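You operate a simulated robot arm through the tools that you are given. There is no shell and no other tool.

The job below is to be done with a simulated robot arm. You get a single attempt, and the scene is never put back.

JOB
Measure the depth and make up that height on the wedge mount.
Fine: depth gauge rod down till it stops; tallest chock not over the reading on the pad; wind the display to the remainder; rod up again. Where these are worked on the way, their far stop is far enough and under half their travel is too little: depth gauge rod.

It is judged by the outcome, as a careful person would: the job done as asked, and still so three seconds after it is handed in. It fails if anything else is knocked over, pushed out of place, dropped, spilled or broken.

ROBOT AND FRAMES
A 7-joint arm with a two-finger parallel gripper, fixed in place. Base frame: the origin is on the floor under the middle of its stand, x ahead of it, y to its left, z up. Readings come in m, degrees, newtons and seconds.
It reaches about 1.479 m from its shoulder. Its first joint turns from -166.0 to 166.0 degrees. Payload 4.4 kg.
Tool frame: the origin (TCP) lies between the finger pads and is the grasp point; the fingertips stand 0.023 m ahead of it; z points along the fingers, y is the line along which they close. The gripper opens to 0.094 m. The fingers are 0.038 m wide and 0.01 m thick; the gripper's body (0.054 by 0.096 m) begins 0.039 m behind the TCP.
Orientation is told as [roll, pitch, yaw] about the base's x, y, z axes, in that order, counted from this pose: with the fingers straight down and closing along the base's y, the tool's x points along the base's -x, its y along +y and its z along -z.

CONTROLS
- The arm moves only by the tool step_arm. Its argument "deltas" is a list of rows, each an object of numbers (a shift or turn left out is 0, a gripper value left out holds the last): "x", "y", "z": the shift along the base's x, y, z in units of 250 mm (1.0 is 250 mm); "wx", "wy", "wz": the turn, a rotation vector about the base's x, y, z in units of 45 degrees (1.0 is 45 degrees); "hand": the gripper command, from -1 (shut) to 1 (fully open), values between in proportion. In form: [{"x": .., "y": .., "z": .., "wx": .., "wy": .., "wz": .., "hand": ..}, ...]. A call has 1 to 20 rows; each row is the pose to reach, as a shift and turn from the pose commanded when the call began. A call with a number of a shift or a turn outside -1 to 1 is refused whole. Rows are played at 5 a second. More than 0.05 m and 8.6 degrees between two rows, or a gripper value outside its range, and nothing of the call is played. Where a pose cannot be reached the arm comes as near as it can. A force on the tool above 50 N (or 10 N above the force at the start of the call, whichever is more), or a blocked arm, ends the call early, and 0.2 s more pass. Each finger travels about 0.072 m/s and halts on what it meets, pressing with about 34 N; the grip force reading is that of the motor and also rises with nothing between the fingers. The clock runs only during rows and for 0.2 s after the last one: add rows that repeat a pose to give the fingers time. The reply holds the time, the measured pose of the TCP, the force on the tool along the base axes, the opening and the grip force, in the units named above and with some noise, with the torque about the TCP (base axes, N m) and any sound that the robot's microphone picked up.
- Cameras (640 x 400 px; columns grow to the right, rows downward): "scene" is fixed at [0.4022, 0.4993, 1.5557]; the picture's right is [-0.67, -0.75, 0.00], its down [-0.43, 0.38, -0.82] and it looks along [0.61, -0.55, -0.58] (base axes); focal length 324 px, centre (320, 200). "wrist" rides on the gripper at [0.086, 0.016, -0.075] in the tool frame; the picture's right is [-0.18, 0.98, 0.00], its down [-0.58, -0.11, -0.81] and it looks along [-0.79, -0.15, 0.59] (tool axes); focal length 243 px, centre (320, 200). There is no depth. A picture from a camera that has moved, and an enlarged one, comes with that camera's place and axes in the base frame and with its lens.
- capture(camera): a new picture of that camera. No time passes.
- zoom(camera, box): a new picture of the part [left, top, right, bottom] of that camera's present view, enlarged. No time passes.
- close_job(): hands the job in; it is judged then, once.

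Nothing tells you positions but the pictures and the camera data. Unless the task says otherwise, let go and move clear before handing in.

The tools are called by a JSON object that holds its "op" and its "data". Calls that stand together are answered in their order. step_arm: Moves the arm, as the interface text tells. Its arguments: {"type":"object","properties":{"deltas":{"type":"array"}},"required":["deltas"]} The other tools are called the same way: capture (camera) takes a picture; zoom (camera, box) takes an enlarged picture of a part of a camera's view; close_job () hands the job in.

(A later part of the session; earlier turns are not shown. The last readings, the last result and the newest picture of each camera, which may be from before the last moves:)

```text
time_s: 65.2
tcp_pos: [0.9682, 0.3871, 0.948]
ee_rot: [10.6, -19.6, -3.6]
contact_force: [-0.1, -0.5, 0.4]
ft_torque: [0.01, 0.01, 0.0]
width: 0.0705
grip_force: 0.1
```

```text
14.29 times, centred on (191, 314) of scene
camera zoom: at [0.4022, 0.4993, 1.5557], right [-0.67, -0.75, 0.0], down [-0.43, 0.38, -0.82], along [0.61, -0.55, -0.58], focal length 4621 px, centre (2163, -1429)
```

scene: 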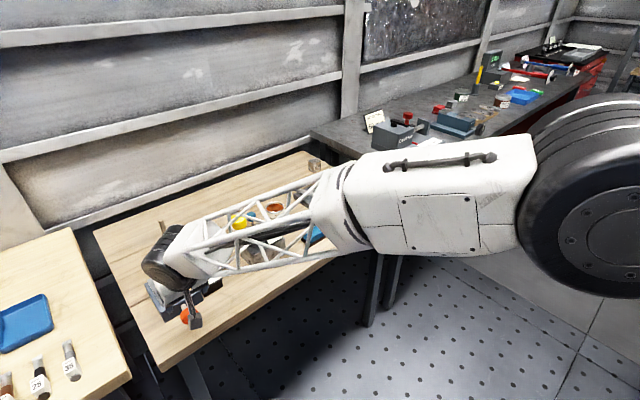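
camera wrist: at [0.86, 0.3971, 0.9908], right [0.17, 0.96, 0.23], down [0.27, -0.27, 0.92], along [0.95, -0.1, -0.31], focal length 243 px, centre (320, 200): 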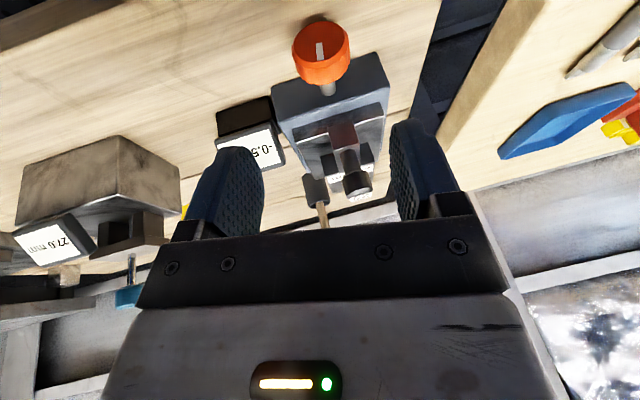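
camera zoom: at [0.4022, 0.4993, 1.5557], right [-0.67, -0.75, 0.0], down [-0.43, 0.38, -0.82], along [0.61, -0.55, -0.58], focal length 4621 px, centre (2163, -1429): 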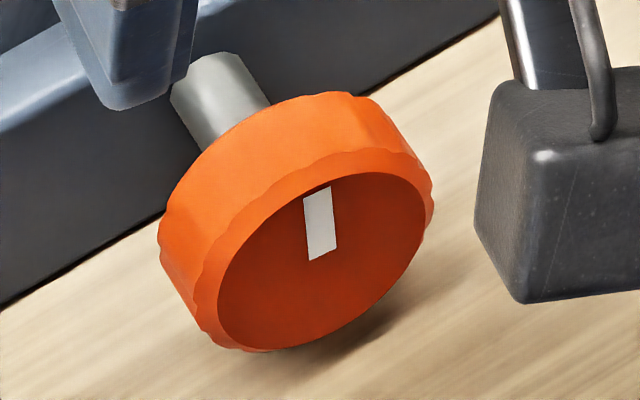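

The mark has turned about 10° clockwise and holds, but the display still shows −0.5, so more turn is needed. I'll re-grip leaning about 20° the other way for a longer stroke, starting with a stand-off.

{"op": "step_arm", "data": {"deltas": [{"x": 0.003, "y": 0.045, "z": -0.011, "wx": -0.133, "hand": 0.15}, {"x": 0.006, "y": 0.09, "z": -0.022, "wx": -0.267, "hand": 0.15}, {"x": 0.009, "y": 0.135, "z": -0.034, "wx": -0.4, "hand": 0.15}, {"x": 0.012, "y": 0.18, "z": -0.046, "wx": -0.533, "hand": 0.15}, {"x": 0.015, "y": 0.224, "z": -0.057, "wx": -0.667, "hand": 0.15}, {"x": 0.015, "y": 0.224, "z": -0.057, "wx": -0.667, "hand": 0.15}]}}

{"op": "capture", "data": {"camera": "wrist"}}

{"op": "zoom", "data": {"camera": "scene", "box": [110, 200, 250, 340]}}

```text
time_s: 66.6
tcp_pos: [0.9727, 0.4434, 0.933]
ee_rot: [-21.3, -18.8, 7.1]
contact_force: [-0.6, 0.8, -1.1]
ft_torque: [0.01, -0.02, 0.01]
width: 0.0542
grip_force: 0.1
```

```text
taken
camera wrist: at [0.8644, 0.4735, 0.9661], right [0.17, 0.94, -0.28], down [0.27, 0.23, 0.94], along [0.95, -0.24, -0.22], focal length 243 px, centre (320, 200)
```

wrist: 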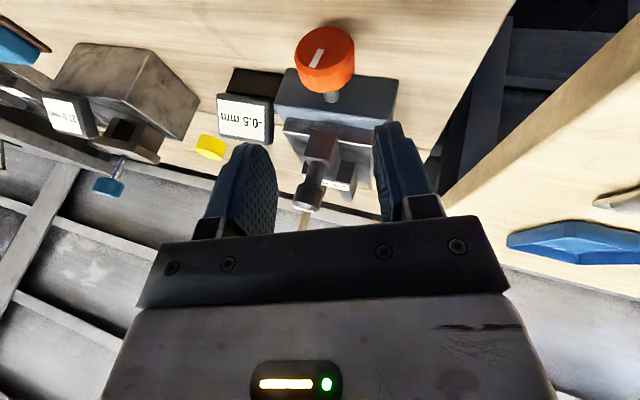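

```text
2.86 times, centred on (180, 270) of scene
camera zoom: at [0.4022, 0.4993, 1.5557], right [-0.67, -0.75, 0.0], down [-0.43, 0.38, -0.82], along [0.61, -0.55, -0.58], focal length 924 px, centre (720, 0)
```

zoom: 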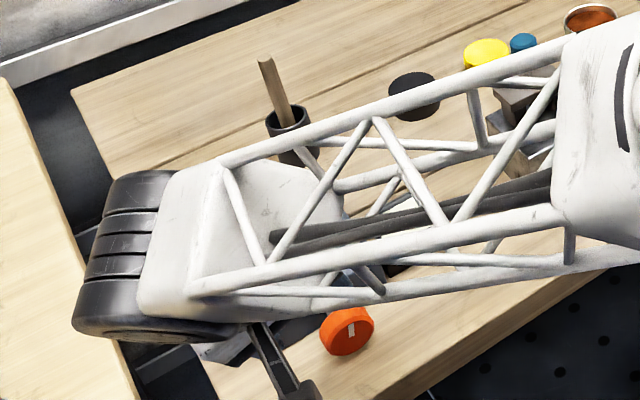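

{"op": "step_arm", "data": {"deltas": [{"x": 0.031, "y": -0.029, "z": -0.08}, {"x": 0.062, "y": -0.058, "z": -0.16}, {"x": 0.092, "y": -0.087, "z": -0.24}, {"x": 0.11, "y": -0.104, "z": -0.285}, {"x": 0.123, "y": -0.116, "z": -0.318}, {"x": 0.123, "y": -0.116, "z": -0.318}]}}

{"op": "capture", "data": {"camera": "wrist"}}

```text
time_s: 68.0
tcp_pos: [1.0043, 0.4138, 0.8525]
ee_rot: [-21.2, -18.8, 7.2]
contact_force: [0.0, -0.6, 0.1]
ft_torque: [0.01, 0.04, -0.01]
width: 0.0539
grip_force: 0.1
```

```text
taken
camera wrist: at [0.8962, 0.4441, 0.8855], right [0.17, 0.94, -0.28], down [0.27, 0.23, 0.94], along [0.95, -0.24, -0.22], focal length 243 px, centre (320, 200)
```

wrist: 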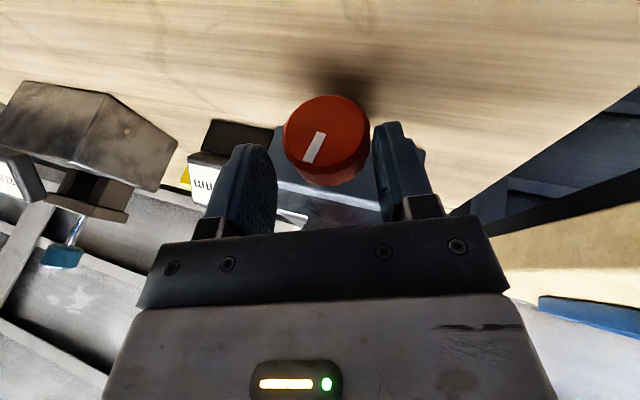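

{"op": "step_arm", "data": {"deltas": [{"hand": 0.0}, {"hand": -0.3}, {"hand": -0.7}, {"hand": -1.0}, {"hand": -1.0}]}}

```text
time_s: 68.8
tcp_pos: [1.0034, 0.418, 0.8518]
ee_rot: [-21.0, -18.8, 7.2]
contact_force: [6.8, 14.7, -5.0]
ft_torque: [0.41, -1.02, 0.07]
width: 0.0431
grip_force: 33.1
stopped in row 3: the force on the tool passed its limit at 60 N (the readings are from after the stop); the commanded pose is now the measured one
```

The fingers bumped the knob while closing, but it's gripped now with small loads. I'll turn 14° at a time, relieving side load as I go.

{"op": "step_arm", "data": {"deltas": [{"y": -0.004, "z": 0.002, "wx": 0.08, "hand": -1.0}, {"y": -0.009, "z": 0.003, "wx": 0.16, "hand": -1.0}, {"y": -0.015, "z": 0.004, "wx": 0.24, "hand": -1.0}, {"y": -0.02, "z": 0.005, "wx": 0.311, "hand": -1.0}, {"y": -0.02, "z": 0.005, "wx": 0.311, "hand": -1.0}]}}

{"op": "capture", "data": {"camera": "wrist"}}

```text
time_s: 70.0
tcp_pos: [1.0033, 0.4128, 0.8532]
ee_rot: [-6.3, -19.9, 2.3]
contact_force: [-8.6, 14.1, -5.0]
ft_torque: [0.38, 1.2, -0.05]
width: 0.043
grip_force: 44.8
```

```text
taken
camera wrist: at [0.8954, 0.4335, 0.8925], right [0.17, 0.98, -0.04], down [0.27, -0.01, 0.96], along [0.95, -0.17, -0.27], focal length 243 px, centre (320, 200)
```

wrist: 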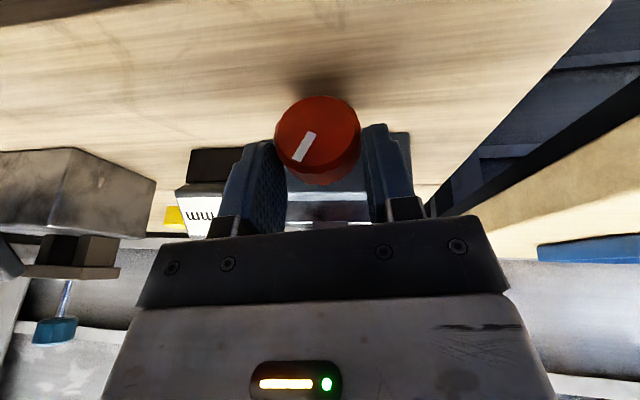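

{"op": "step_arm", "data": {"deltas": [{"y": -0.005, "wx": 0.08}, {"y": -0.011, "wx": 0.16}, {"y": -0.016, "wx": 0.24}, {"y": -0.021, "wx": 0.311}, {"y": -0.021, "wx": 0.311}]}}

```text
time_s: 71.2
tcp_pos: [1.003, 0.4071, 0.8538]
ee_rot: [8.6, -19.9, -2.9]
contact_force: [-15.4, -20.0, 4.4]
ft_torque: [-0.52, 1.42, 0.02]
width: 0.043
grip_force: 45.0
```

{"op": "step_arm", "data": {"deltas": [{"y": -0.01, "z": -0.001, "wx": 0.08}, {"y": -0.018, "z": -0.003, "wx": 0.16}, {"y": -0.026, "z": -0.005, "wx": 0.24}, {"y": -0.033, "z": -0.007, "wx": 0.311}, {"y": -0.033, "z": -0.007, "wx": 0.311}]}}

{"op": "capture", "data": {"camera": "wrist"}}

{"op": "zoom", "data": {"camera": "scene", "box": [130, 230, 250, 340]}}

```text
time_s: 72.4
tcp_pos: [1.0042, 0.4003, 0.8515]
ee_rot: [23.3, -18.7, -7.7]
contact_force: [9.2, 18.1, -8.9]
ft_torque: [0.28, -0.95, -0.76]
width: 0.0433
grip_force: 45.4
```

```text
taken
camera wrist: at [0.8957, 0.4007, 0.8956], right [0.17, 0.89, 0.43], down [0.27, -0.46, 0.85], along [0.95, -0.03, -0.32], focal length 243 px, centre (320, 200)
```

wrist: 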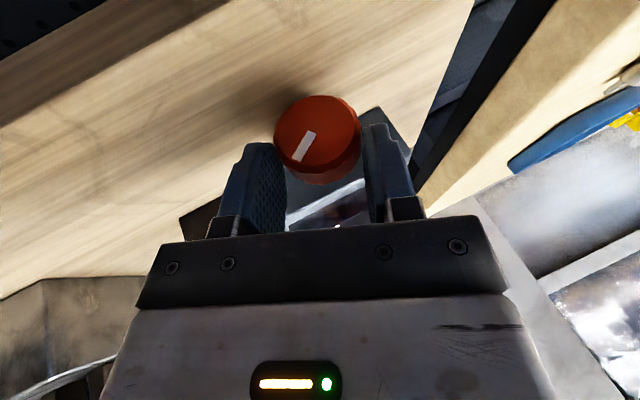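

```text
3.64 times, centred on (190, 285) of scene
camera zoom: at [0.4022, 0.4993, 1.5557], right [-0.67, -0.75, 0.0], down [-0.43, 0.38, -0.82], along [0.61, -0.55, -0.58], focal length 1176 px, centre (793, -109)
```

zoom: 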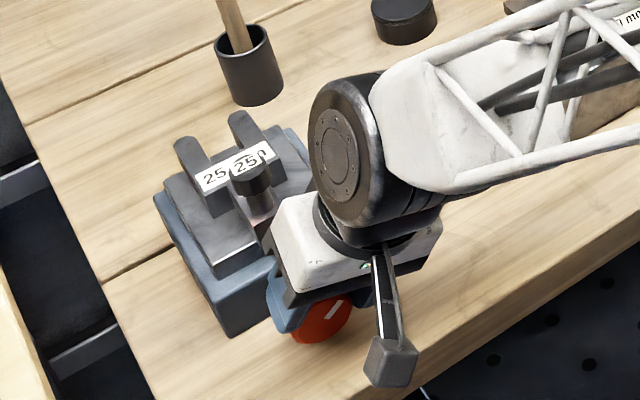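

The knob turned a full 42° this stroke. I'll release with a small opening and back off to read the display.

{"op": "step_arm", "data": {"deltas": [{"y": 0.003, "z": 0.002}, {"y": 0.003, "z": 0.002, "hand": -0.4}, {"y": 0.003, "z": 0.002, "hand": 0.0}, {"y": 0.003, "z": 0.002, "hand": 0.06}, {"y": 0.003, "z": 0.002, "hand": 0.06}, {"x": -0.034, "y": -0.032, "z": 0.089, "hand": 0.06}, {"x": -0.068, "y": -0.067, "z": 0.176, "hand": 0.15}, {"x": -0.103, "y": -0.103, "z": 0.264, "hand": 0.15}, {"x": -0.137, "y": -0.138, "z": 0.351, "hand": 0.15}, {"x": -0.137, "y": -0.138, "z": 0.351, "hand": 0.15}]}}

{"op": "capture", "data": {"camera": "wrist"}}

{"op": "zoom", "data": {"camera": "scene", "box": [130, 230, 250, 340]}}

```text
time_s: 74.6
tcp_pos: [0.9689, 0.3633, 0.9394]
ee_rot: [23.5, -18.5, -7.7]
contact_force: [0.1, 0.8, -0.3]
ft_torque: [0.0, 0.03, -0.01]
width: 0.0544
grip_force: 0.0
```

```text
taken
camera wrist: at [0.8608, 0.3642, 0.9831], right [0.17, 0.89, 0.43], down [0.27, -0.46, 0.85], along [0.95, -0.03, -0.32], focal length 243 px, centre (320, 200)
```

wrist: 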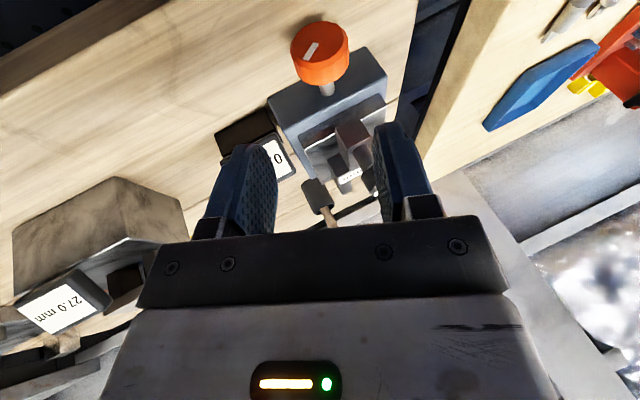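

```text
3.64 times, centred on (190, 285) of scene
camera zoom: at [0.4022, 0.4993, 1.5557], right [-0.67, -0.75, 0.0], down [-0.43, 0.38, -0.82], along [0.61, -0.55, -0.58], focal length 1176 px, centre (793, -109)
```

zoom: 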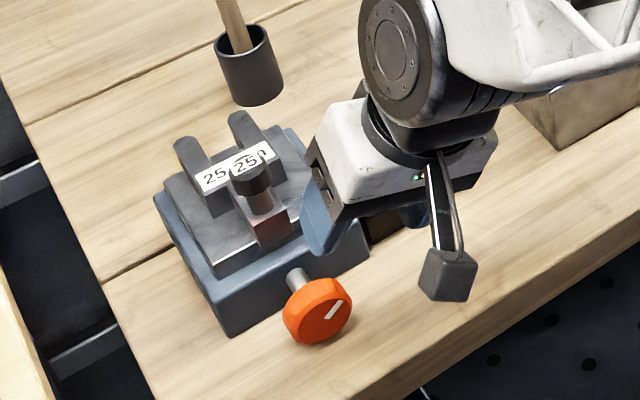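

{"op": "zoom", "data": {"camera": "wrist", "box": [200, 110, 320, 210]}}

{"op": "zoom", "data": {"camera": "scene", "box": [175, 300, 207, 328]}}

```text
4.00 times, centred on (260, 160) of wrist
camera zoom: at [0.8608, 0.3642, 0.9831], right [0.17, 0.89, 0.43], down [0.27, -0.46, 0.85], along [0.95, -0.03, -0.32], focal length 970 px, centre (560, 360)
```

zoom: 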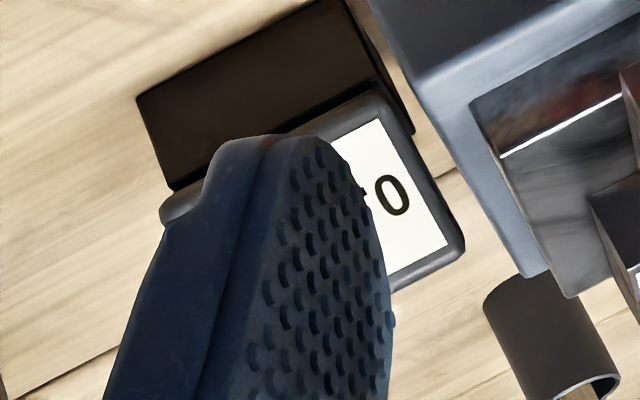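

```text
14.29 times, centred on (191, 314) of scene
camera zoom: at [0.4022, 0.4993, 1.5557], right [-0.67, -0.75, 0.0], down [-0.43, 0.38, -0.82], along [0.61, -0.55, -0.58], focal length 4621 px, centre (2163, -1429)
```

zoom: 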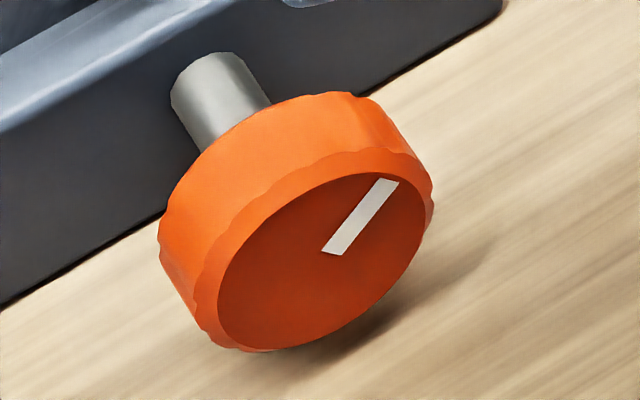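

The display now starts with "0.", so clockwise raises it. I'll swing back to the other stand-off (where the display is visible) and read it.

{"op": "step_arm", "data": {"deltas": [{"x": 0.002, "y": 0.0565, "z": -0.005, "wx": -0.1556}, {"x": 0.004, "y": 0.113, "z": -0.01, "wx": -0.311}, {"x": 0.007, "y": 0.17, "z": -0.015, "wx": -0.467}, {"x": 0.009, "y": 0.226, "z": -0.02, "wx": -0.622}, {"x": 0.011, "y": 0.283, "z": -0.025, "wx": -0.778}, {"x": 0.013, "y": 0.339, "z": -0.03, "wx": -0.933}, {"x": 0.013, "y": 0.339, "z": -0.03, "wx": -0.933}]}}

{"op": "capture", "data": {"camera": "wrist"}}

{"op": "zoom", "data": {"camera": "wrist", "box": [200, 20, 380, 200]}}

```text
time_s: 76.2
tcp_pos: [0.9724, 0.4498, 0.9319]
ee_rot: [-21.1, -18.8, 7.3]
contact_force: [-0.7, 0.5, -0.7]
ft_torque: [-0.01, -0.03, 0.0]
width: 0.0541
grip_force: 0.0
```

```text
taken
camera wrist: at [0.8641, 0.4796, 0.9653], right [0.17, 0.95, -0.28], down [0.27, 0.22, 0.94], along [0.95, -0.23, -0.22], focal length 243 px, centre (320, 200)
```

wrist: 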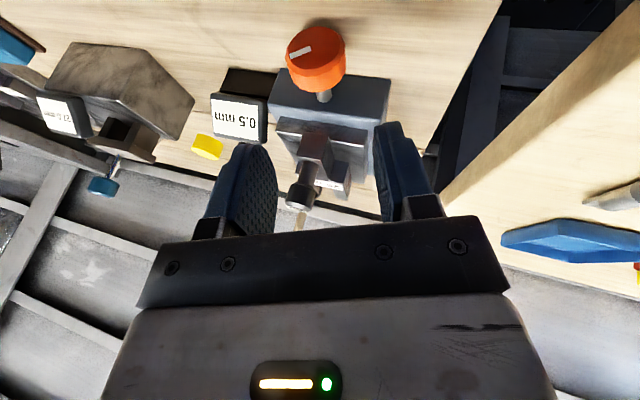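

```text
2.22 times, centred on (290, 110) of wrist
camera zoom: at [0.8641, 0.4796, 0.9653], right [0.17, 0.95, -0.28], down [0.27, 0.22, 0.94], along [0.95, -0.23, -0.22], focal length 539 px, centre (387, 400)
```

zoom: 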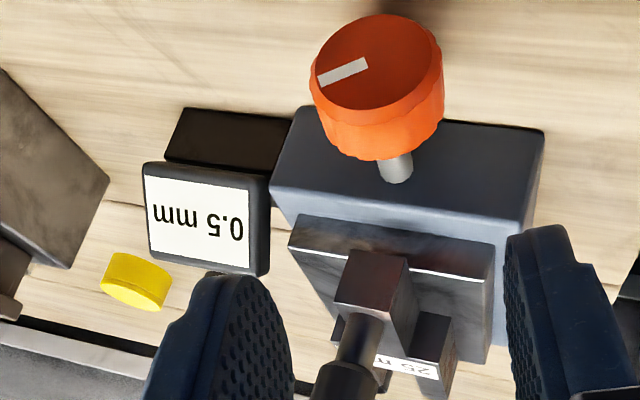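

The display now reads 0.5 mm with the knob turned about 54°, which suggests roughly 6 mm per turn; about 90° more is needed. I'll grip again and repeat the stroke, closing more gently this time.

{"op": "step_arm", "data": {"deltas": [{"x": 0.031, "y": -0.029, "z": -0.08}, {"x": 0.062, "y": -0.058, "z": -0.16}, {"x": 0.092, "y": -0.087, "z": -0.24}, {"x": 0.11, "y": -0.105, "z": -0.285}, {"x": 0.123, "y": -0.118, "z": -0.318}, {"x": 0.123, "y": -0.118, "z": -0.318, "hand": 0.05}, {"x": 0.123, "y": -0.118, "z": -0.318, "hand": -0.02}, {"x": 0.123, "y": -0.118, "z": -0.318, "hand": -0.06}, {"x": 0.123, "y": -0.118, "z": -0.318, "hand": -0.1}]}}

{"op": "capture", "data": {"camera": "wrist"}}

```text
time_s: 78.2
tcp_pos: [1.0041, 0.4193, 0.8521]
ee_rot: [-21.1, -18.8, 7.3]
contact_force: [-0.4, -6.3, 0.0]
ft_torque: [-0.16, 0.04, 0.01]
width: 0.0452
grip_force: 3.5
```

```text
taken
camera wrist: at [0.8964, 0.4492, 0.8849], right [0.17, 0.95, -0.28], down [0.27, 0.22, 0.94], along [0.95, -0.23, -0.22], focal length 243 px, centre (320, 200)
```

wrist: 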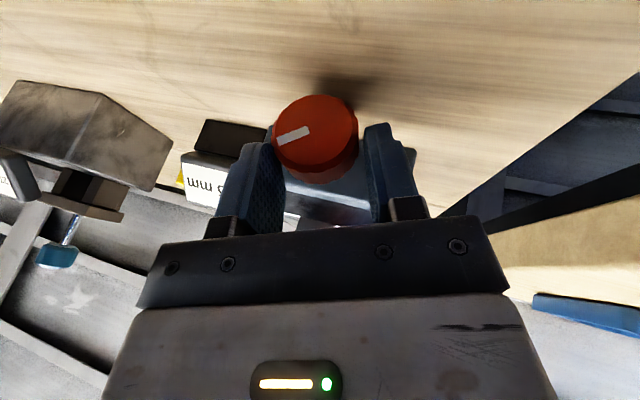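

{"op": "step_arm", "data": {"deltas": [{"y": -0.003, "hand": -0.1}, {"y": -0.003, "hand": -0.2}, {"y": -0.003, "hand": -0.4}, {"y": -0.003, "hand": -0.6}, {"y": -0.003, "hand": -0.6}]}}

```text
time_s: 79.4
tcp_pos: [1.0046, 0.4198, 0.8516]
ee_rot: [-21.0, -18.8, 7.1]
contact_force: [1.1, -10.1, 6.7]
ft_torque: [-0.31, 0.16, 0.17]
width: 0.0429
grip_force: 44.2
```

{"op": "step_arm", "data": {"deltas": [{"y": -0.008, "z": 0.002, "wx": 0.078}, {"y": -0.0142, "z": 0.0036, "wx": 0.1556}, {"y": -0.0205, "z": 0.005, "wx": 0.2334}, {"y": -0.0267, "z": 0.0057, "wx": 0.311}, {"y": -0.033, "z": 0.006, "wx": 0.389}, {"y": -0.0394, "z": 0.0062, "wx": 0.467}, {"y": -0.0394, "z": 0.0062, "wx": 0.467}]}}

```text
time_s: 81.0
tcp_pos: [1.0048, 0.4098, 0.8535]
ee_rot: [1.3, -20.1, -0.3]
contact_force: [2.3, 2.0, 2.2]
ft_torque: [0.05, -0.01, 0.2]
width: 0.0432
grip_force: 44.9
```

Loads are near zero; the axis offset is right. Continuing the stroke.

{"op": "step_arm", "data": {"deltas": [{"y": -0.0063, "wx": 0.078}, {"y": -0.0126, "z": -0.001, "wx": 0.1556}, {"y": -0.0189, "z": -0.002, "wx": 0.2334}, {"y": -0.0251, "z": -0.0035, "wx": 0.311}, {"y": -0.0311, "z": -0.0055, "wx": 0.389}, {"y": -0.0371, "z": -0.0075, "wx": 0.467}, {"y": -0.0371, "z": -0.0075, "wx": 0.467}]}}

{"op": "capture", "data": {"camera": "wrist"}}

```text
time_s: 82.6
tcp_pos: [1.0038, 0.4006, 0.8516]
ee_rot: [23.5, -18.7, -7.7]
contact_force: [26.2, 8.4, -1.8]
ft_torque: [0.17, -0.95, -0.28]
width: 0.0426
grip_force: 45.1
```

```text
taken
camera wrist: at [0.8956, 0.4007, 0.8958], right [0.17, 0.89, 0.43], down [0.27, -0.46, 0.85], along [0.95, -0.03, -0.32], focal length 243 px, centre (320, 200)
```

wrist: 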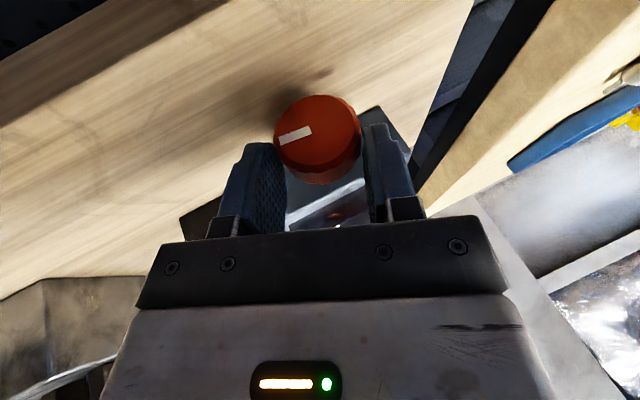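

Stroke done. Release, retreat and swing back to the viewing stand-off.

{"op": "step_arm", "data": {"deltas": [{"x": 0.002, "y": 0.002, "hand": -0.4}, {"x": 0.002, "y": 0.002, "hand": 0.0}, {"x": 0.002, "y": 0.002, "hand": 0.06}, {"x": 0.002, "y": 0.002, "hand": 0.06}, {"x": -0.034, "y": -0.032, "z": 0.087, "hand": 0.06}, {"x": -0.068, "y": -0.067, "z": 0.174, "hand": 0.15}, {"x": -0.103, "y": -0.103, "z": 0.262, "hand": 0.15}, {"x": -0.137, "y": -0.138, "z": 0.349, "hand": 0.15}, {"x": -0.137, "y": -0.138, "z": 0.349, "hand": 0.15}]}}

{"op": "step_arm", "data": {"deltas": [{"x": 0.002, "y": 0.0565, "z": -0.005, "wx": -0.1556}, {"x": 0.004, "y": 0.113, "z": -0.01, "wx": -0.311}, {"x": 0.007, "y": 0.17, "z": -0.015, "wx": -0.467}, {"x": 0.009, "y": 0.226, "z": -0.02, "wx": -0.622}, {"x": 0.011, "y": 0.283, "z": -0.025, "wx": -0.778}, {"x": 0.013, "y": 0.339, "z": -0.03, "wx": -0.933}, {"x": 0.013, "y": 0.339, "z": -0.03, "wx": -0.933}]}}

{"op": "zoom", "data": {"camera": "wrist", "box": [200, 20, 380, 200]}}

{"op": "zoom", "data": {"camera": "scene", "box": [175, 300, 207, 328]}}

```text
time_s: 84.6
tcp_pos: [0.9695, 0.3651, 0.9404]
ee_rot: [23.4, -18.6, -7.7]
contact_force: [0.1, -0.3, 0.1]
ft_torque: [0.0, 0.0, 0.03]
width: 0.0542
grip_force: 0.1
```

```text
time_s: 86.2
tcp_pos: [0.9723, 0.4503, 0.9321]
ee_rot: [-21.1, -18.7, 7.2]
contact_force: [-1.5, 0.8, -0.7]
ft_torque: [0.0, 0.02, -0.03]
width: 0.0541
grip_force: 0.2
```

```text
2.22 times, centred on (290, 110) of wrist
camera zoom: at [0.8634, 0.4801, 0.9649], right [0.17, 0.95, -0.28], down [0.27, 0.22, 0.94], along [0.95, -0.23, -0.22], focal length 539 px, centre (387, 400)
```

zoom: 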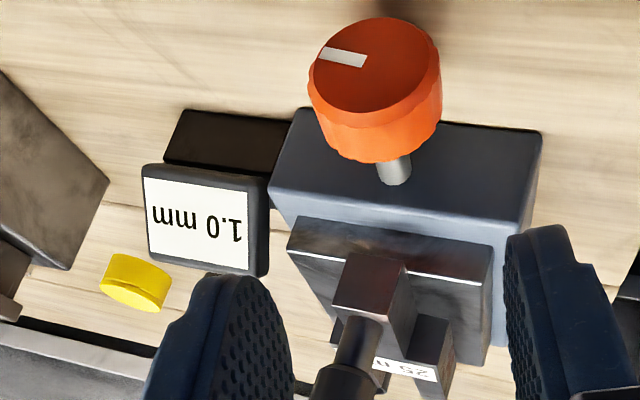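

```text
14.29 times, centred on (191, 314) of scene
camera zoom: at [0.4022, 0.4993, 1.5557], right [-0.67, -0.75, 0.0], down [-0.43, 0.38, -0.82], along [0.61, -0.55, -0.58], focal length 4621 px, centre (2163, -1429)
```

zoom: 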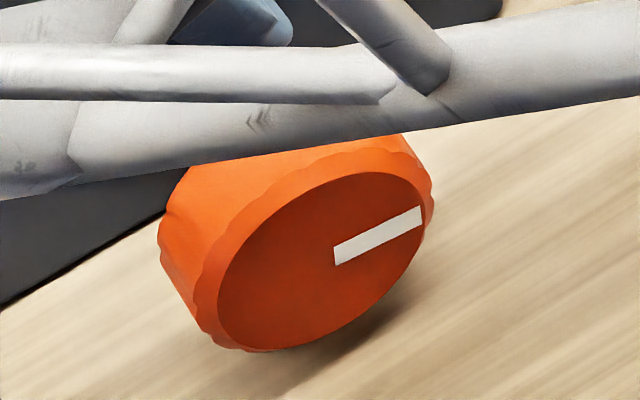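

Display 1.0 mm at about 98°. Another similar stroke should bring it near 1.5–1.8. Repeating the same approach.

{"op": "step_arm", "data": {"deltas": [{"x": 0.031, "y": -0.03, "z": -0.08}, {"x": 0.062, "y": -0.06, "z": -0.16}, {"x": 0.092, "y": -0.09, "z": -0.24}, {"x": 0.11, "y": -0.108, "z": -0.285}, {"x": 0.123, "y": -0.122, "z": -0.318}, {"x": 0.123, "y": -0.122, "z": -0.318, "hand": 0.05}, {"x": 0.123, "y": -0.122, "z": -0.318, "hand": -0.02}, {"x": 0.123, "y": -0.122, "z": -0.318, "hand": -0.06}, {"x": 0.123, "y": -0.122, "z": -0.318, "hand": -0.1}, {"x": 0.123, "y": -0.122, "z": -0.318, "hand": -0.2}, {"x": 0.123, "y": -0.122, "z": -0.318, "hand": -0.4}, {"x": 0.123, "y": -0.122, "z": -0.318, "hand": -0.6}, {"x": 0.123, "y": -0.122, "z": -0.318, "hand": -0.6}]}}

```text
time_s: 89.0
tcp_pos: [1.0027, 0.4195, 0.8535]
ee_rot: [-21.0, -18.8, 7.1]
contact_force: [-0.6, -11.6, 3.2]
ft_torque: [-0.35, 0.09, 0.09]
width: 0.0431
grip_force: 45.3
```

{"op": "step_arm", "data": {"deltas": [{"y": -0.008, "z": 0.002, "wx": 0.078}, {"y": -0.0142, "z": 0.0036, "wx": 0.1556}, {"y": -0.0205, "z": 0.005, "wx": 0.2334}, {"y": -0.0267, "z": 0.0057, "wx": 0.311}, {"y": -0.033, "z": 0.006, "wx": 0.389}, {"y": -0.0394, "z": 0.0062, "wx": 0.467}, {"y": -0.0457, "z": 0.0058, "wx": 0.545}, {"y": -0.052, "z": 0.0052, "wx": 0.622}, {"y": -0.0583, "z": 0.004, "wx": 0.7}, {"y": -0.0645, "z": 0.0027, "wx": 0.778}, {"y": -0.0705, "z": 0.0007, "wx": 0.856}, {"y": -0.0765, "z": -0.0013, "wx": 0.933}, {"y": -0.0765, "z": -0.0013, "wx": 0.933}]}}

{"op": "step_arm", "data": {"deltas": [{"y": 0.002, "hand": -0.4}, {"y": 0.002, "hand": 0.0}, {"y": 0.002, "hand": 0.06}, {"y": 0.002, "hand": 0.06}, {"x": -0.034, "y": -0.032, "z": 0.087, "hand": 0.06}, {"x": -0.068, "y": -0.067, "z": 0.174, "hand": 0.15}, {"x": -0.103, "y": -0.103, "z": 0.262, "hand": 0.15}, {"x": -0.137, "y": -0.138, "z": 0.349, "hand": 0.15}, {"x": -0.137, "y": -0.138, "z": 0.349, "hand": 0.15}]}}

{"op": "step_arm", "data": {"deltas": [{"x": 0.002, "y": 0.0565, "z": -0.005, "wx": -0.1556}, {"x": 0.004, "y": 0.113, "z": -0.01, "wx": -0.311}, {"x": 0.007, "y": 0.17, "z": -0.015, "wx": -0.467}, {"x": 0.009, "y": 0.226, "z": -0.02, "wx": -0.622}, {"x": 0.011, "y": 0.283, "z": -0.025, "wx": -0.778}, {"x": 0.013, "y": 0.339, "z": -0.03, "wx": -0.933}, {"x": 0.013, "y": 0.339, "z": -0.03, "wx": -0.933}]}}

{"op": "zoom", "data": {"camera": "wrist", "box": [200, 20, 380, 200]}}

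{"op": "zoom", "data": {"camera": "scene", "box": [175, 300, 207, 328]}}

```text
time_s: 91.8
tcp_pos: [1.0022, 0.4, 0.8515]
ee_rot: [23.4, -18.6, -7.6]
contact_force: [5.0, -9.8, 5.5]
ft_torque: [-0.16, -1.24, -0.14]
width: 0.043
grip_force: 45.8
```

```text
time_s: 93.8
tcp_pos: [0.969, 0.366, 0.9392]
ee_rot: [23.5, -18.6, -7.7]
contact_force: [-0.5, 0.1, 0.7]
ft_torque: [0.01, 0.01, -0.01]
width: 0.0543
grip_force: 0.0
```

```text
time_s: 95.4
tcp_pos: [0.971, 0.4513, 0.9325]
ee_rot: [-21.1, -18.8, 7.3]
contact_force: [0.6, 0.3, 0.2]
ft_torque: [0.02, 0.02, -0.01]
width: 0.0539
grip_force: 0.0
```

```text
2.22 times, centred on (290, 110) of wrist
camera zoom: at [0.8633, 0.4815, 0.9648], right [0.17, 0.95, -0.28], down [0.27, 0.22, 0.94], along [0.95, -0.23, -0.22], focal length 539 px, centre (387, 400)
```

zoom: 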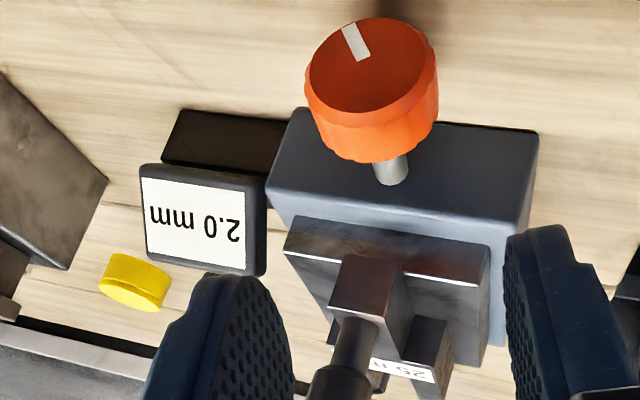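

```text
14.29 times, centred on (191, 314) of scene
camera zoom: at [0.4022, 0.4993, 1.5557], right [-0.67, -0.75, 0.0], down [-0.43, 0.38, -0.82], along [0.61, -0.55, -0.58], focal length 4621 px, centre (2163, -1429)
```

zoom: 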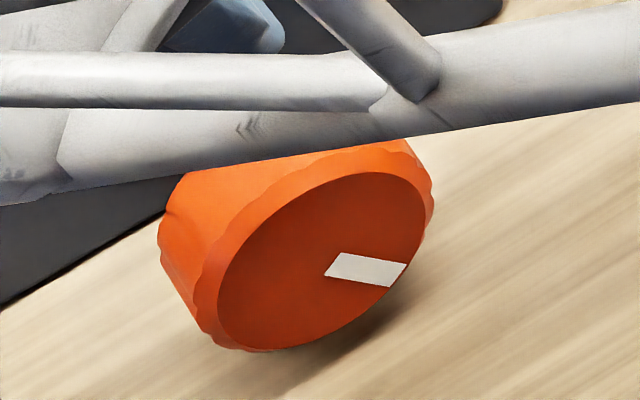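

The display now reads 2.0 mm, at about 142° of knob. From the earlier readings the true value is probably a touch below 2.0 (about 1.8–1.9), so I'll make one small nudge of about 6° to centre it, then re-read.

{"op": "step_arm", "data": {"deltas": [{"x": 0.031, "y": -0.03, "z": -0.08}, {"x": 0.062, "y": -0.06, "z": -0.16}, {"x": 0.092, "y": -0.09, "z": -0.24}, {"x": 0.11, "y": -0.108, "z": -0.285}, {"x": 0.123, "y": -0.122, "z": -0.318}, {"x": 0.123, "y": -0.122, "z": -0.318, "hand": 0.05}, {"x": 0.123, "y": -0.122, "z": -0.318, "hand": -0.02}, {"x": 0.123, "y": -0.122, "z": -0.318, "hand": -0.06}, {"x": 0.123, "y": -0.122, "z": -0.318, "hand": -0.1}, {"x": 0.123, "y": -0.122, "z": -0.318, "hand": -0.2}, {"x": 0.123, "y": -0.122, "z": -0.318, "hand": -0.4}, {"x": 0.123, "y": -0.122, "z": -0.318, "hand": -0.6}, {"x": 0.123, "y": -0.122, "z": -0.318, "hand": -0.6}]}}

{"op": "capture", "data": {"camera": "wrist"}}

```text
time_s: 98.2
tcp_pos: [1.0025, 0.4177, 0.8522]
ee_rot: [-21.0, -18.8, 7.1]
contact_force: [-8.7, -46.7, 17.2]
ft_torque: [-1.31, 1.02, -0.33]
width: 0.0435
grip_force: 44.9
```

```text
taken
camera wrist: at [0.895, 0.4487, 0.8855], right [0.17, 0.95, -0.27], down [0.27, 0.22, 0.94], along [0.95, -0.23, -0.22], focal length 243 px, centre (320, 200)
```

wrist: 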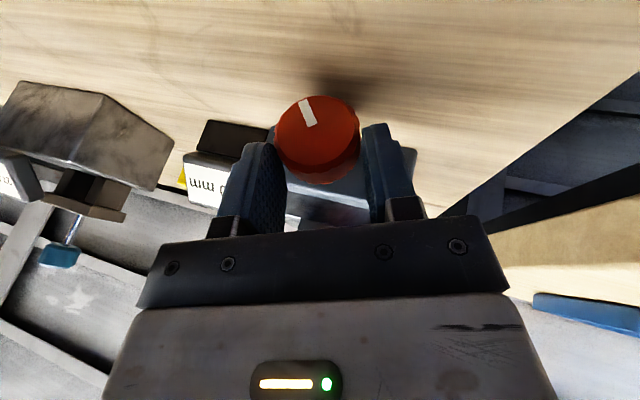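

Side load is a bit high; I'll relieve it first, then nudge.

{"op": "step_arm", "data": {"deltas": [{"y": -0.004, "z": 0.001}, {"y": -0.007, "z": 0.002}, {"y": -0.007, "z": 0.002}]}}

```text
time_s: 99.0
tcp_pos: [1.0034, 0.4193, 0.8524]
ee_rot: [-21.0, -18.9, 7.2]
contact_force: [12.2, -23.2, 1.3]
ft_torque: [-0.6, -0.42, 0.17]
width: 0.0434
grip_force: 45.7
```

{"op": "step_arm", "data": {"deltas": [{"y": -0.008, "z": 0.001, "wx": 0.05}, {"y": -0.013, "z": 0.002, "wx": 0.1}, {"y": -0.016, "z": 0.003, "wx": 0.14}, {"y": -0.016, "z": 0.003, "wx": 0.14}]}}

```text
time_s: 100.0
tcp_pos: [1.0023, 0.4162, 0.8531]
ee_rot: [-14.4, -19.5, 5.1]
contact_force: [17.9, 22.3, -8.6]
ft_torque: [0.59, -0.19, 0.06]
width: 0.0434
grip_force: 45.1
```

{"op": "step_arm", "data": {"deltas": [{"x": 0.002, "y": 0.003, "hand": -0.4}, {"x": 0.002, "y": 0.003, "hand": 0.0}, {"x": 0.002, "y": 0.003, "hand": 0.08}, {"x": 0.002, "y": 0.003, "hand": 0.08}, {"x": -0.034, "y": 0.024, "z": 0.091, "hand": 0.08}, {"x": -0.068, "y": 0.046, "z": 0.182, "hand": 0.15}, {"x": -0.103, "y": 0.069, "z": 0.274, "hand": 0.15}, {"x": -0.137, "y": 0.091, "z": 0.365, "hand": 0.15}, {"x": -0.137, "y": 0.091, "z": 0.365, "hand": 0.15}]}}

{"op": "capture", "data": {"camera": "wrist"}}

{"op": "zoom", "data": {"camera": "wrist", "box": [200, 20, 380, 200]}}

{"op": "zoom", "data": {"camera": "scene", "box": [175, 300, 207, 328]}}

```text
time_s: 102.0
tcp_pos: [0.9691, 0.4372, 0.9461]
ee_rot: [-14.4, -19.5, 5.0]
contact_force: [-0.6, 0.7, -0.3]
ft_torque: [-0.03, 0.01, 0.01]
width: 0.0542
grip_force: 0.0
```

```text
taken
camera wrist: at [0.8603, 0.464, 0.9814], right [0.17, 0.97, -0.17], down [0.27, 0.12, 0.96], along [0.95, -0.21, -0.24], focal length 243 px, centre (320, 200)
```

wrist: 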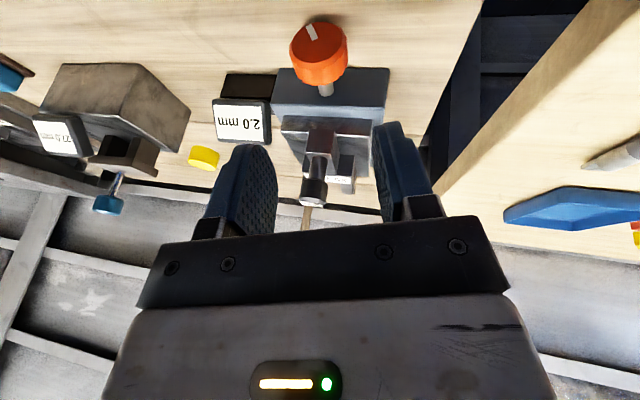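

```text
2.22 times, centred on (290, 110) of wrist
camera zoom: at [0.8603, 0.464, 0.9814], right [0.17, 0.97, -0.17], down [0.27, 0.12, 0.96], along [0.95, -0.21, -0.24], focal length 539 px, centre (387, 400)
```

zoom: 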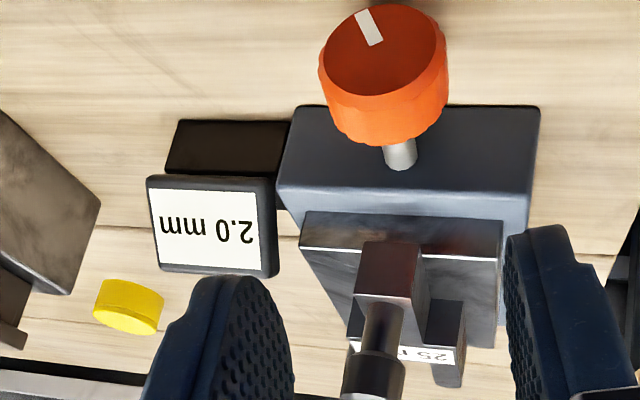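

```text
14.29 times, centred on (191, 314) of scene
camera zoom: at [0.4022, 0.4993, 1.5557], right [-0.67, -0.75, 0.0], down [-0.43, 0.38, -0.82], along [0.61, -0.55, -0.58], focal length 4621 px, centre (2163, -1429)
```

zoom: 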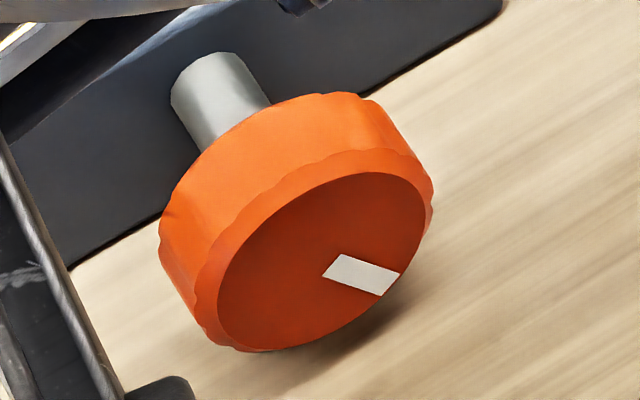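

The display reads 2.0 mm with the knob at about 149°, nicely inside the band. Now I'll level the gripper, rise, and head back to the depth gauge to raise its rod.

{"op": "step_arm", "data": {"deltas": [{"z": 0.15, "wx": 0.06, "wy": 0.088, "wz": -0.011}, {"z": 0.3, "wx": 0.12, "wy": 0.177, "wz": -0.021}, {"z": 0.456, "wx": 0.18, "wy": 0.265, "wz": -0.032}, {"z": 0.456, "y": -0.1, "wx": 0.241, "wy": 0.354, "wz": -0.042}, {"z": 0.456, "y": -0.24, "wx": 0.301, "wy": 0.442, "wz": -0.053}, {"z": 0.456, "x": 0.08, "y": -0.4, "wx": 0.301, "wy": 0.442, "wz": -0.053}, {"z": 0.456, "x": 0.18, "y": -0.56, "wx": 0.301, "wy": 0.442, "wz": -0.053}, {"z": 0.456, "x": 0.28, "y": -0.72, "wx": 0.301, "wy": 0.442, "wz": -0.053}, {"z": 0.456, "x": 0.38, "y": -0.88, "wx": 0.301, "wy": 0.442, "wz": -0.053}, {"z": 0.456, "x": 0.46, "y": -1.0, "wx": 0.301, "wy": 0.442, "wz": -0.053}, {"z": 0.456, "x": 0.46, "y": -1.0, "wx": 0.301, "wy": 0.442, "wz": -0.053, "hand": 1.0}]}}

{"op": "capture", "data": {"camera": "wrist"}}

{"op": "capture", "data": {"camera": "scene"}}

```text
time_s: 104.4
tcp_pos: [1.0859, 0.1854, 1.0571]
ee_rot: [0.2, -0.2, 0.1]
contact_force: [-0.1, 0.3, 0.1]
ft_torque: [0.0, 0.0, 0.01]
width: 0.0939
grip_force: 0.1
```

```text
taken
camera wrist: at [0.9973, 0.2028, 1.1327], right [0.18, 0.98, 0.0], down [0.58, -0.11, 0.81], along [0.79, -0.15, -0.59], focal length 243 px, centre (320, 200)
```

wrist: 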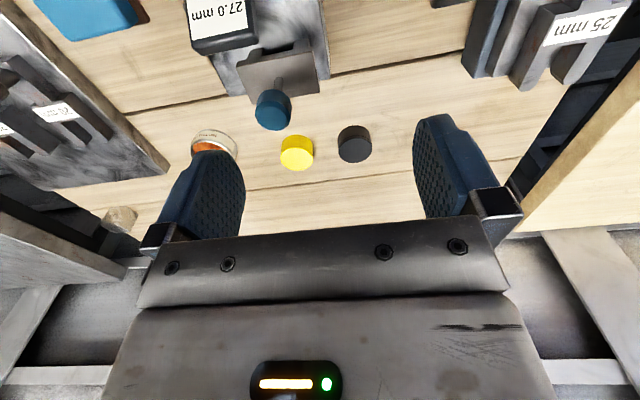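

```text
taken
```

scene: 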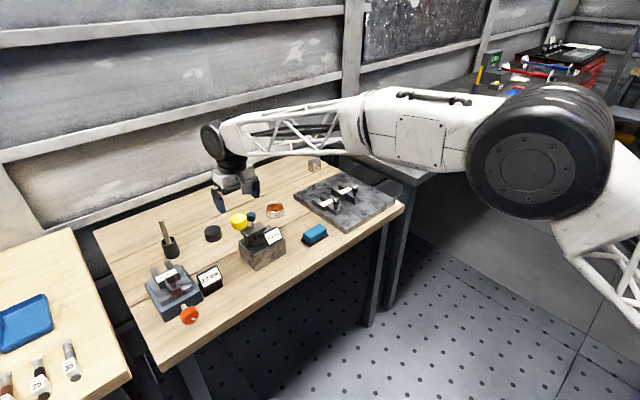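

{"op": "zoom", "data": {"camera": "scene", "box": [130, 250, 240, 330]}}

{"op": "step_arm", "data": {"deltas": [{"x": 0.03, "y": -0.08}, {"x": 0.062, "y": -0.164}, {"x": 0.062, "y": -0.164, "z": -0.12}, {"x": 0.062, "y": -0.164, "z": -0.24}, {"x": 0.062, "y": -0.164, "z": -0.32}, {"x": 0.062, "y": -0.164, "z": -0.372}, {"x": 0.062, "y": -0.164, "z": -0.372}]}}

{"op": "capture", "data": {"camera": "wrist"}}

```text
5.00 times, centred on (185, 290) of scene
camera zoom: at [0.4022, 0.4993, 1.5557], right [-0.67, -0.75, 0.0], down [-0.43, 0.38, -0.82], along [0.61, -0.55, -0.58], focal length 1617 px, centre (995, -250)
```

zoom: 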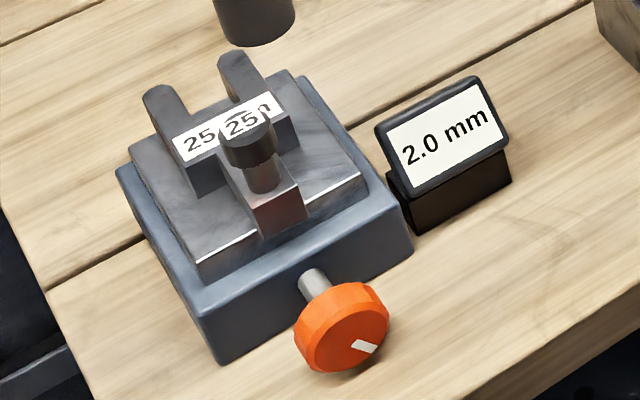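

```text
time_s: 106.0
tcp_pos: [1.0983, 0.1458, 0.9659]
ee_rot: [0.2, -0.1, 0.2]
contact_force: [-0.5, 0.5, -0.5]
ft_torque: [-0.02, 0.0, 0.03]
width: 0.0938
grip_force: 0.0
```

```text
taken
camera wrist: at [1.0113, 0.162, 1.0406], right [0.18, 0.98, 0.0], down [0.58, -0.11, 0.81], along [0.79, -0.15, -0.59], focal length 243 px, centre (320, 200)
```

wrist: 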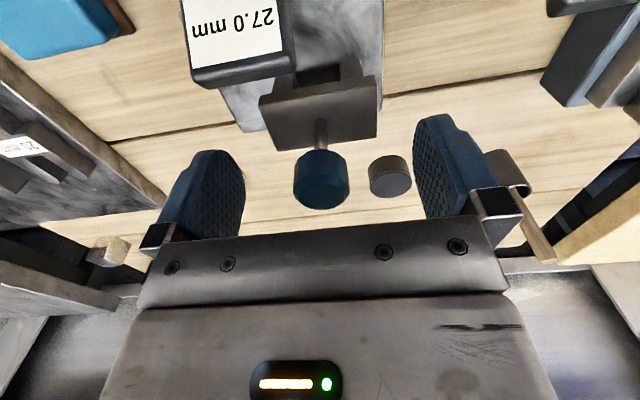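

The wedge display reads 2.0 mm and the chock sits squarely. I'll now grip the gauge knob gently.

{"op": "step_arm", "data": {"deltas": [{"x": 0.006, "y": -0.003, "z": -0.008, "hand": 0.2}, {"x": 0.008, "y": -0.003, "z": -0.014, "hand": -0.2}, {"x": 0.008, "y": -0.003, "z": -0.014, "hand": -0.36}, {"x": 0.008, "y": -0.003, "z": -0.014, "hand": -0.42}, {"x": 0.008, "y": -0.003, "z": -0.014, "hand": -0.46}, {"x": 0.008, "y": -0.003, "z": -0.014, "hand": -0.6}, {"x": 0.008, "y": -0.003, "z": -0.014, "hand": -0.7}, {"x": 0.008, "y": -0.003, "z": -0.014, "hand": -0.7}]}}

```text
time_s: 107.8
tcp_pos: [1.1015, 0.1446, 0.963]
ee_rot: [0.2, 0.0, 0.2]
contact_force: [0.4, 0.1, -0.6]
ft_torque: [-0.35, -0.03, 0.04]
width: 0.0273
grip_force: 44.7
```

Gripped with no side load. I'll lift the rod in small steps.

{"op": "step_arm", "data": {"deltas": [{"z": 0.015}, {"z": 0.03}, {"z": 0.045}, {"z": 0.06}, {"z": 0.06}]}}

{"op": "zoom", "data": {"camera": "scene", "box": [210, 170, 300, 265]}}

```text
time_s: 109.0
tcp_pos: [1.1007, 0.1445, 0.9778]
ee_rot: [0.1, -0.2, 0.0]
contact_force: [21.3, -16.0, -1.0]
ft_torque: [-0.43, -0.51, -0.05]
width: 0.0271
grip_force: 45.0
```

```text
4.21 times, centred on (255, 218) of scene
camera zoom: at [0.4022, 0.4993, 1.5557], right [-0.67, -0.75, 0.0], down [-0.43, 0.38, -0.82], along [0.61, -0.55, -0.58], focal length 1362 px, centre (594, 126)
```

zoom: 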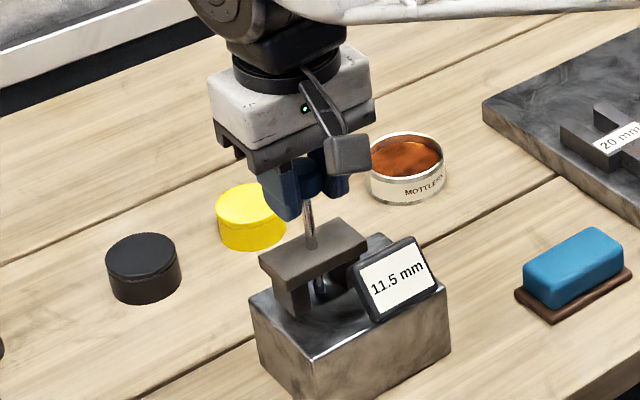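

{"op": "step_arm", "data": {"deltas": [{"x": 0.002, "y": -0.003}, {"x": 0.002, "y": -0.003, "z": 0.015}, {"x": 0.002, "y": -0.003, "z": 0.03}, {"x": 0.002, "y": -0.003, "z": 0.04}, {"x": 0.002, "y": -0.003, "z": 0.04}]}}

{"op": "zoom", "data": {"camera": "scene", "box": [210, 170, 300, 265]}}

```text
time_s: 110.2
tcp_pos: [1.1017, 0.1454, 0.9882]
ee_rot: [0.2, 0.0, 0.1]
contact_force: [-10.2, -7.3, -0.4]
ft_torque: [-0.42, 0.72, -0.06]
width: 0.0272
grip_force: 44.9
```

```text
4.21 times, centred on (255, 218) of scene
camera zoom: at [0.4022, 0.4993, 1.5557], right [-0.67, -0.75, 0.0], down [-0.43, 0.38, -0.82], along [0.61, -0.55, -0.58], focal length 1362 px, centre (594, 126)
```

zoom: 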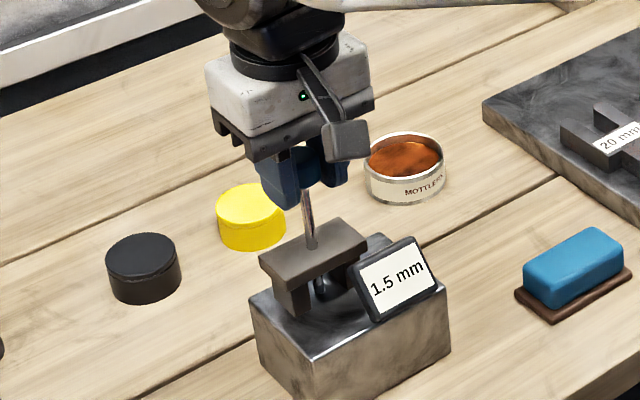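

Reading 1.5 mm; a little more to the top stop.

{"op": "step_arm", "data": {"deltas": [{"z": 0.004}, {"z": 0.008}, {"z": 0.008}]}}

{"op": "zoom", "data": {"camera": "scene", "box": [210, 170, 300, 265]}}

```text
time_s: 111.0
tcp_pos: [1.1, 0.1457, 0.9906]
ee_rot: [0.2, -0.1, 0.1]
contact_force: [-17.8, -6.5, -3.5]
ft_torque: [-0.36, 0.21, -0.01]
width: 0.0271
grip_force: 45.3
```

```text
4.21 times, centred on (255, 218) of scene
camera zoom: at [0.4022, 0.4993, 1.5557], right [-0.67, -0.75, 0.0], down [-0.43, 0.38, -0.82], along [0.61, -0.55, -0.58], focal length 1362 px, centre (594, 126)
```

zoom: 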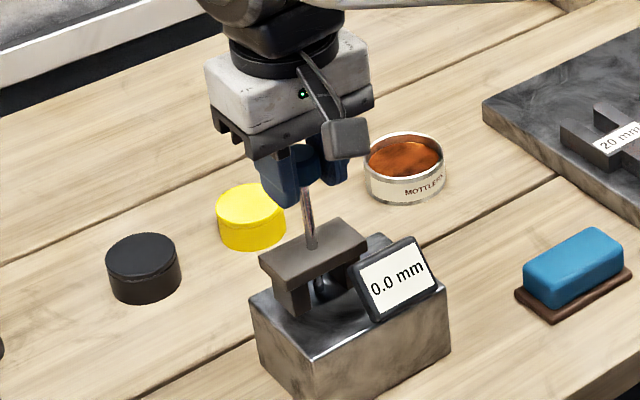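

The gauge is back at 0.0 mm with slight resistance, at its top stop. I'll ease the small side load, open, check the rod stays up, then rise clear.

{"op": "step_arm", "data": {"deltas": [{"x": -0.002, "y": -0.001}, {"x": -0.002, "y": -0.001, "hand": -0.4}, {"x": -0.002, "y": -0.001, "hand": 0.0}, {"x": -0.002, "y": -0.001, "hand": 0.5}, {"x": -0.002, "y": -0.001, "hand": 1.0}, {"x": -0.002, "y": -0.001, "hand": 1.0}, {"x": -0.002, "y": -0.001, "hand": 1.0}]}}

{"op": "zoom", "data": {"camera": "scene", "box": [210, 170, 300, 265]}}

```text
time_s: 112.6
tcp_pos: [1.1004, 0.1443, 0.9905]
ee_rot: [0.2, -0.2, 0.0]
contact_force: [0.3, 0.7, -0.5]
ft_torque: [-0.01, 0.0, 0.0]
width: 0.0938
grip_force: 0.1
```

```text
4.21 times, centred on (255, 218) of scene
camera zoom: at [0.4022, 0.4993, 1.5557], right [-0.67, -0.75, 0.0], down [-0.43, 0.38, -0.82], along [0.61, -0.55, -0.58], focal length 1362 px, centre (594, 126)
```

zoom: 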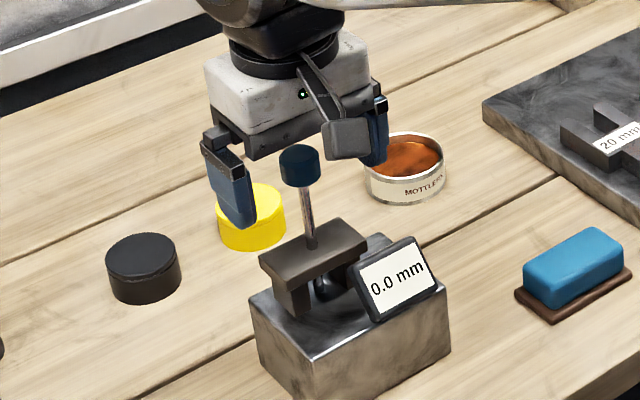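

The rod stays up at 0.0 mm. I'll rise and back away, then check the whole scene.

{"op": "step_arm", "data": {"deltas": [{"z": 0.1}, {"z": 0.25}, {"z": 0.42}, {"z": 0.6}, {"x": -0.15, "z": 0.7}, {"x": -0.33, "z": 0.72}, {"x": -0.52, "z": 0.72}, {"x": -0.71, "z": 0.72}, {"x": -0.9, "z": 0.72}, {"x": -1.0, "z": 0.72}, {"x": -1.0, "z": 0.72}]}}

{"op": "capture", "data": {"camera": "scene"}}

{"op": "capture", "data": {"camera": "wrist"}}

{"op": "zoom", "data": {"camera": "scene", "box": [130, 190, 330, 330]}}

```text
time_s: 115.0
tcp_pos: [0.8493, 0.1456, 1.1708]
ee_rot: [0.2, -0.1, 0.1]
contact_force: [-0.5, -0.8, -0.3]
ft_torque: [-0.02, -0.01, 0.01]
width: 0.0943
grip_force: 0.0
```

```text
taken
```

scene: 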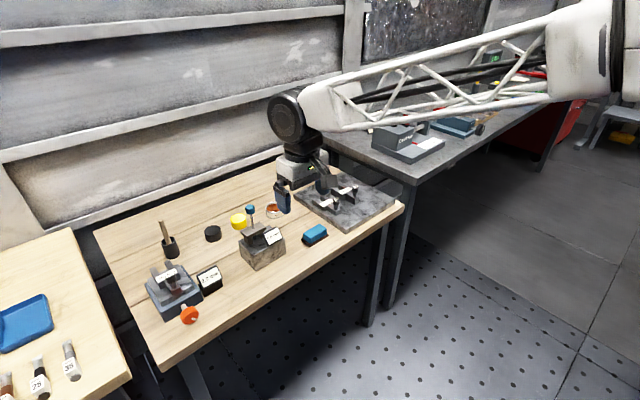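

```text
taken
camera wrist: at [0.7616, 0.162, 1.245], right [0.18, 0.98, 0.0], down [0.58, -0.11, 0.81], along [0.79, -0.15, -0.59], focal length 243 px, centre (320, 200)
```

wrist: 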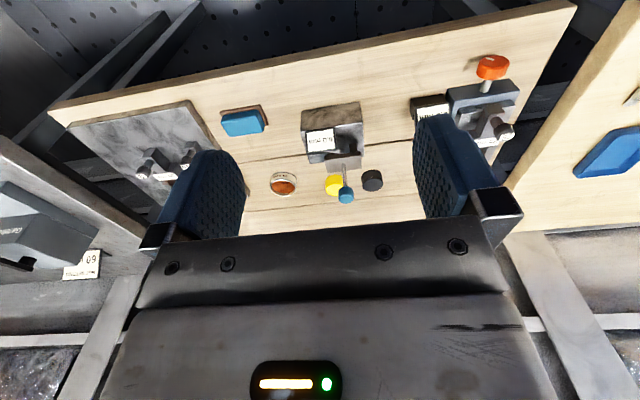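

```text
2.86 times, centred on (230, 260) of scene
camera zoom: at [0.4022, 0.4993, 1.5557], right [-0.67, -0.75, 0.0], down [-0.43, 0.38, -0.82], along [0.61, -0.55, -0.58], focal length 924 px, centre (577, 29)
```

zoom: 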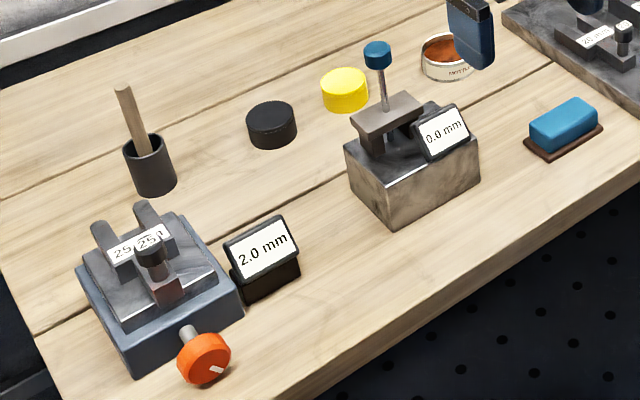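

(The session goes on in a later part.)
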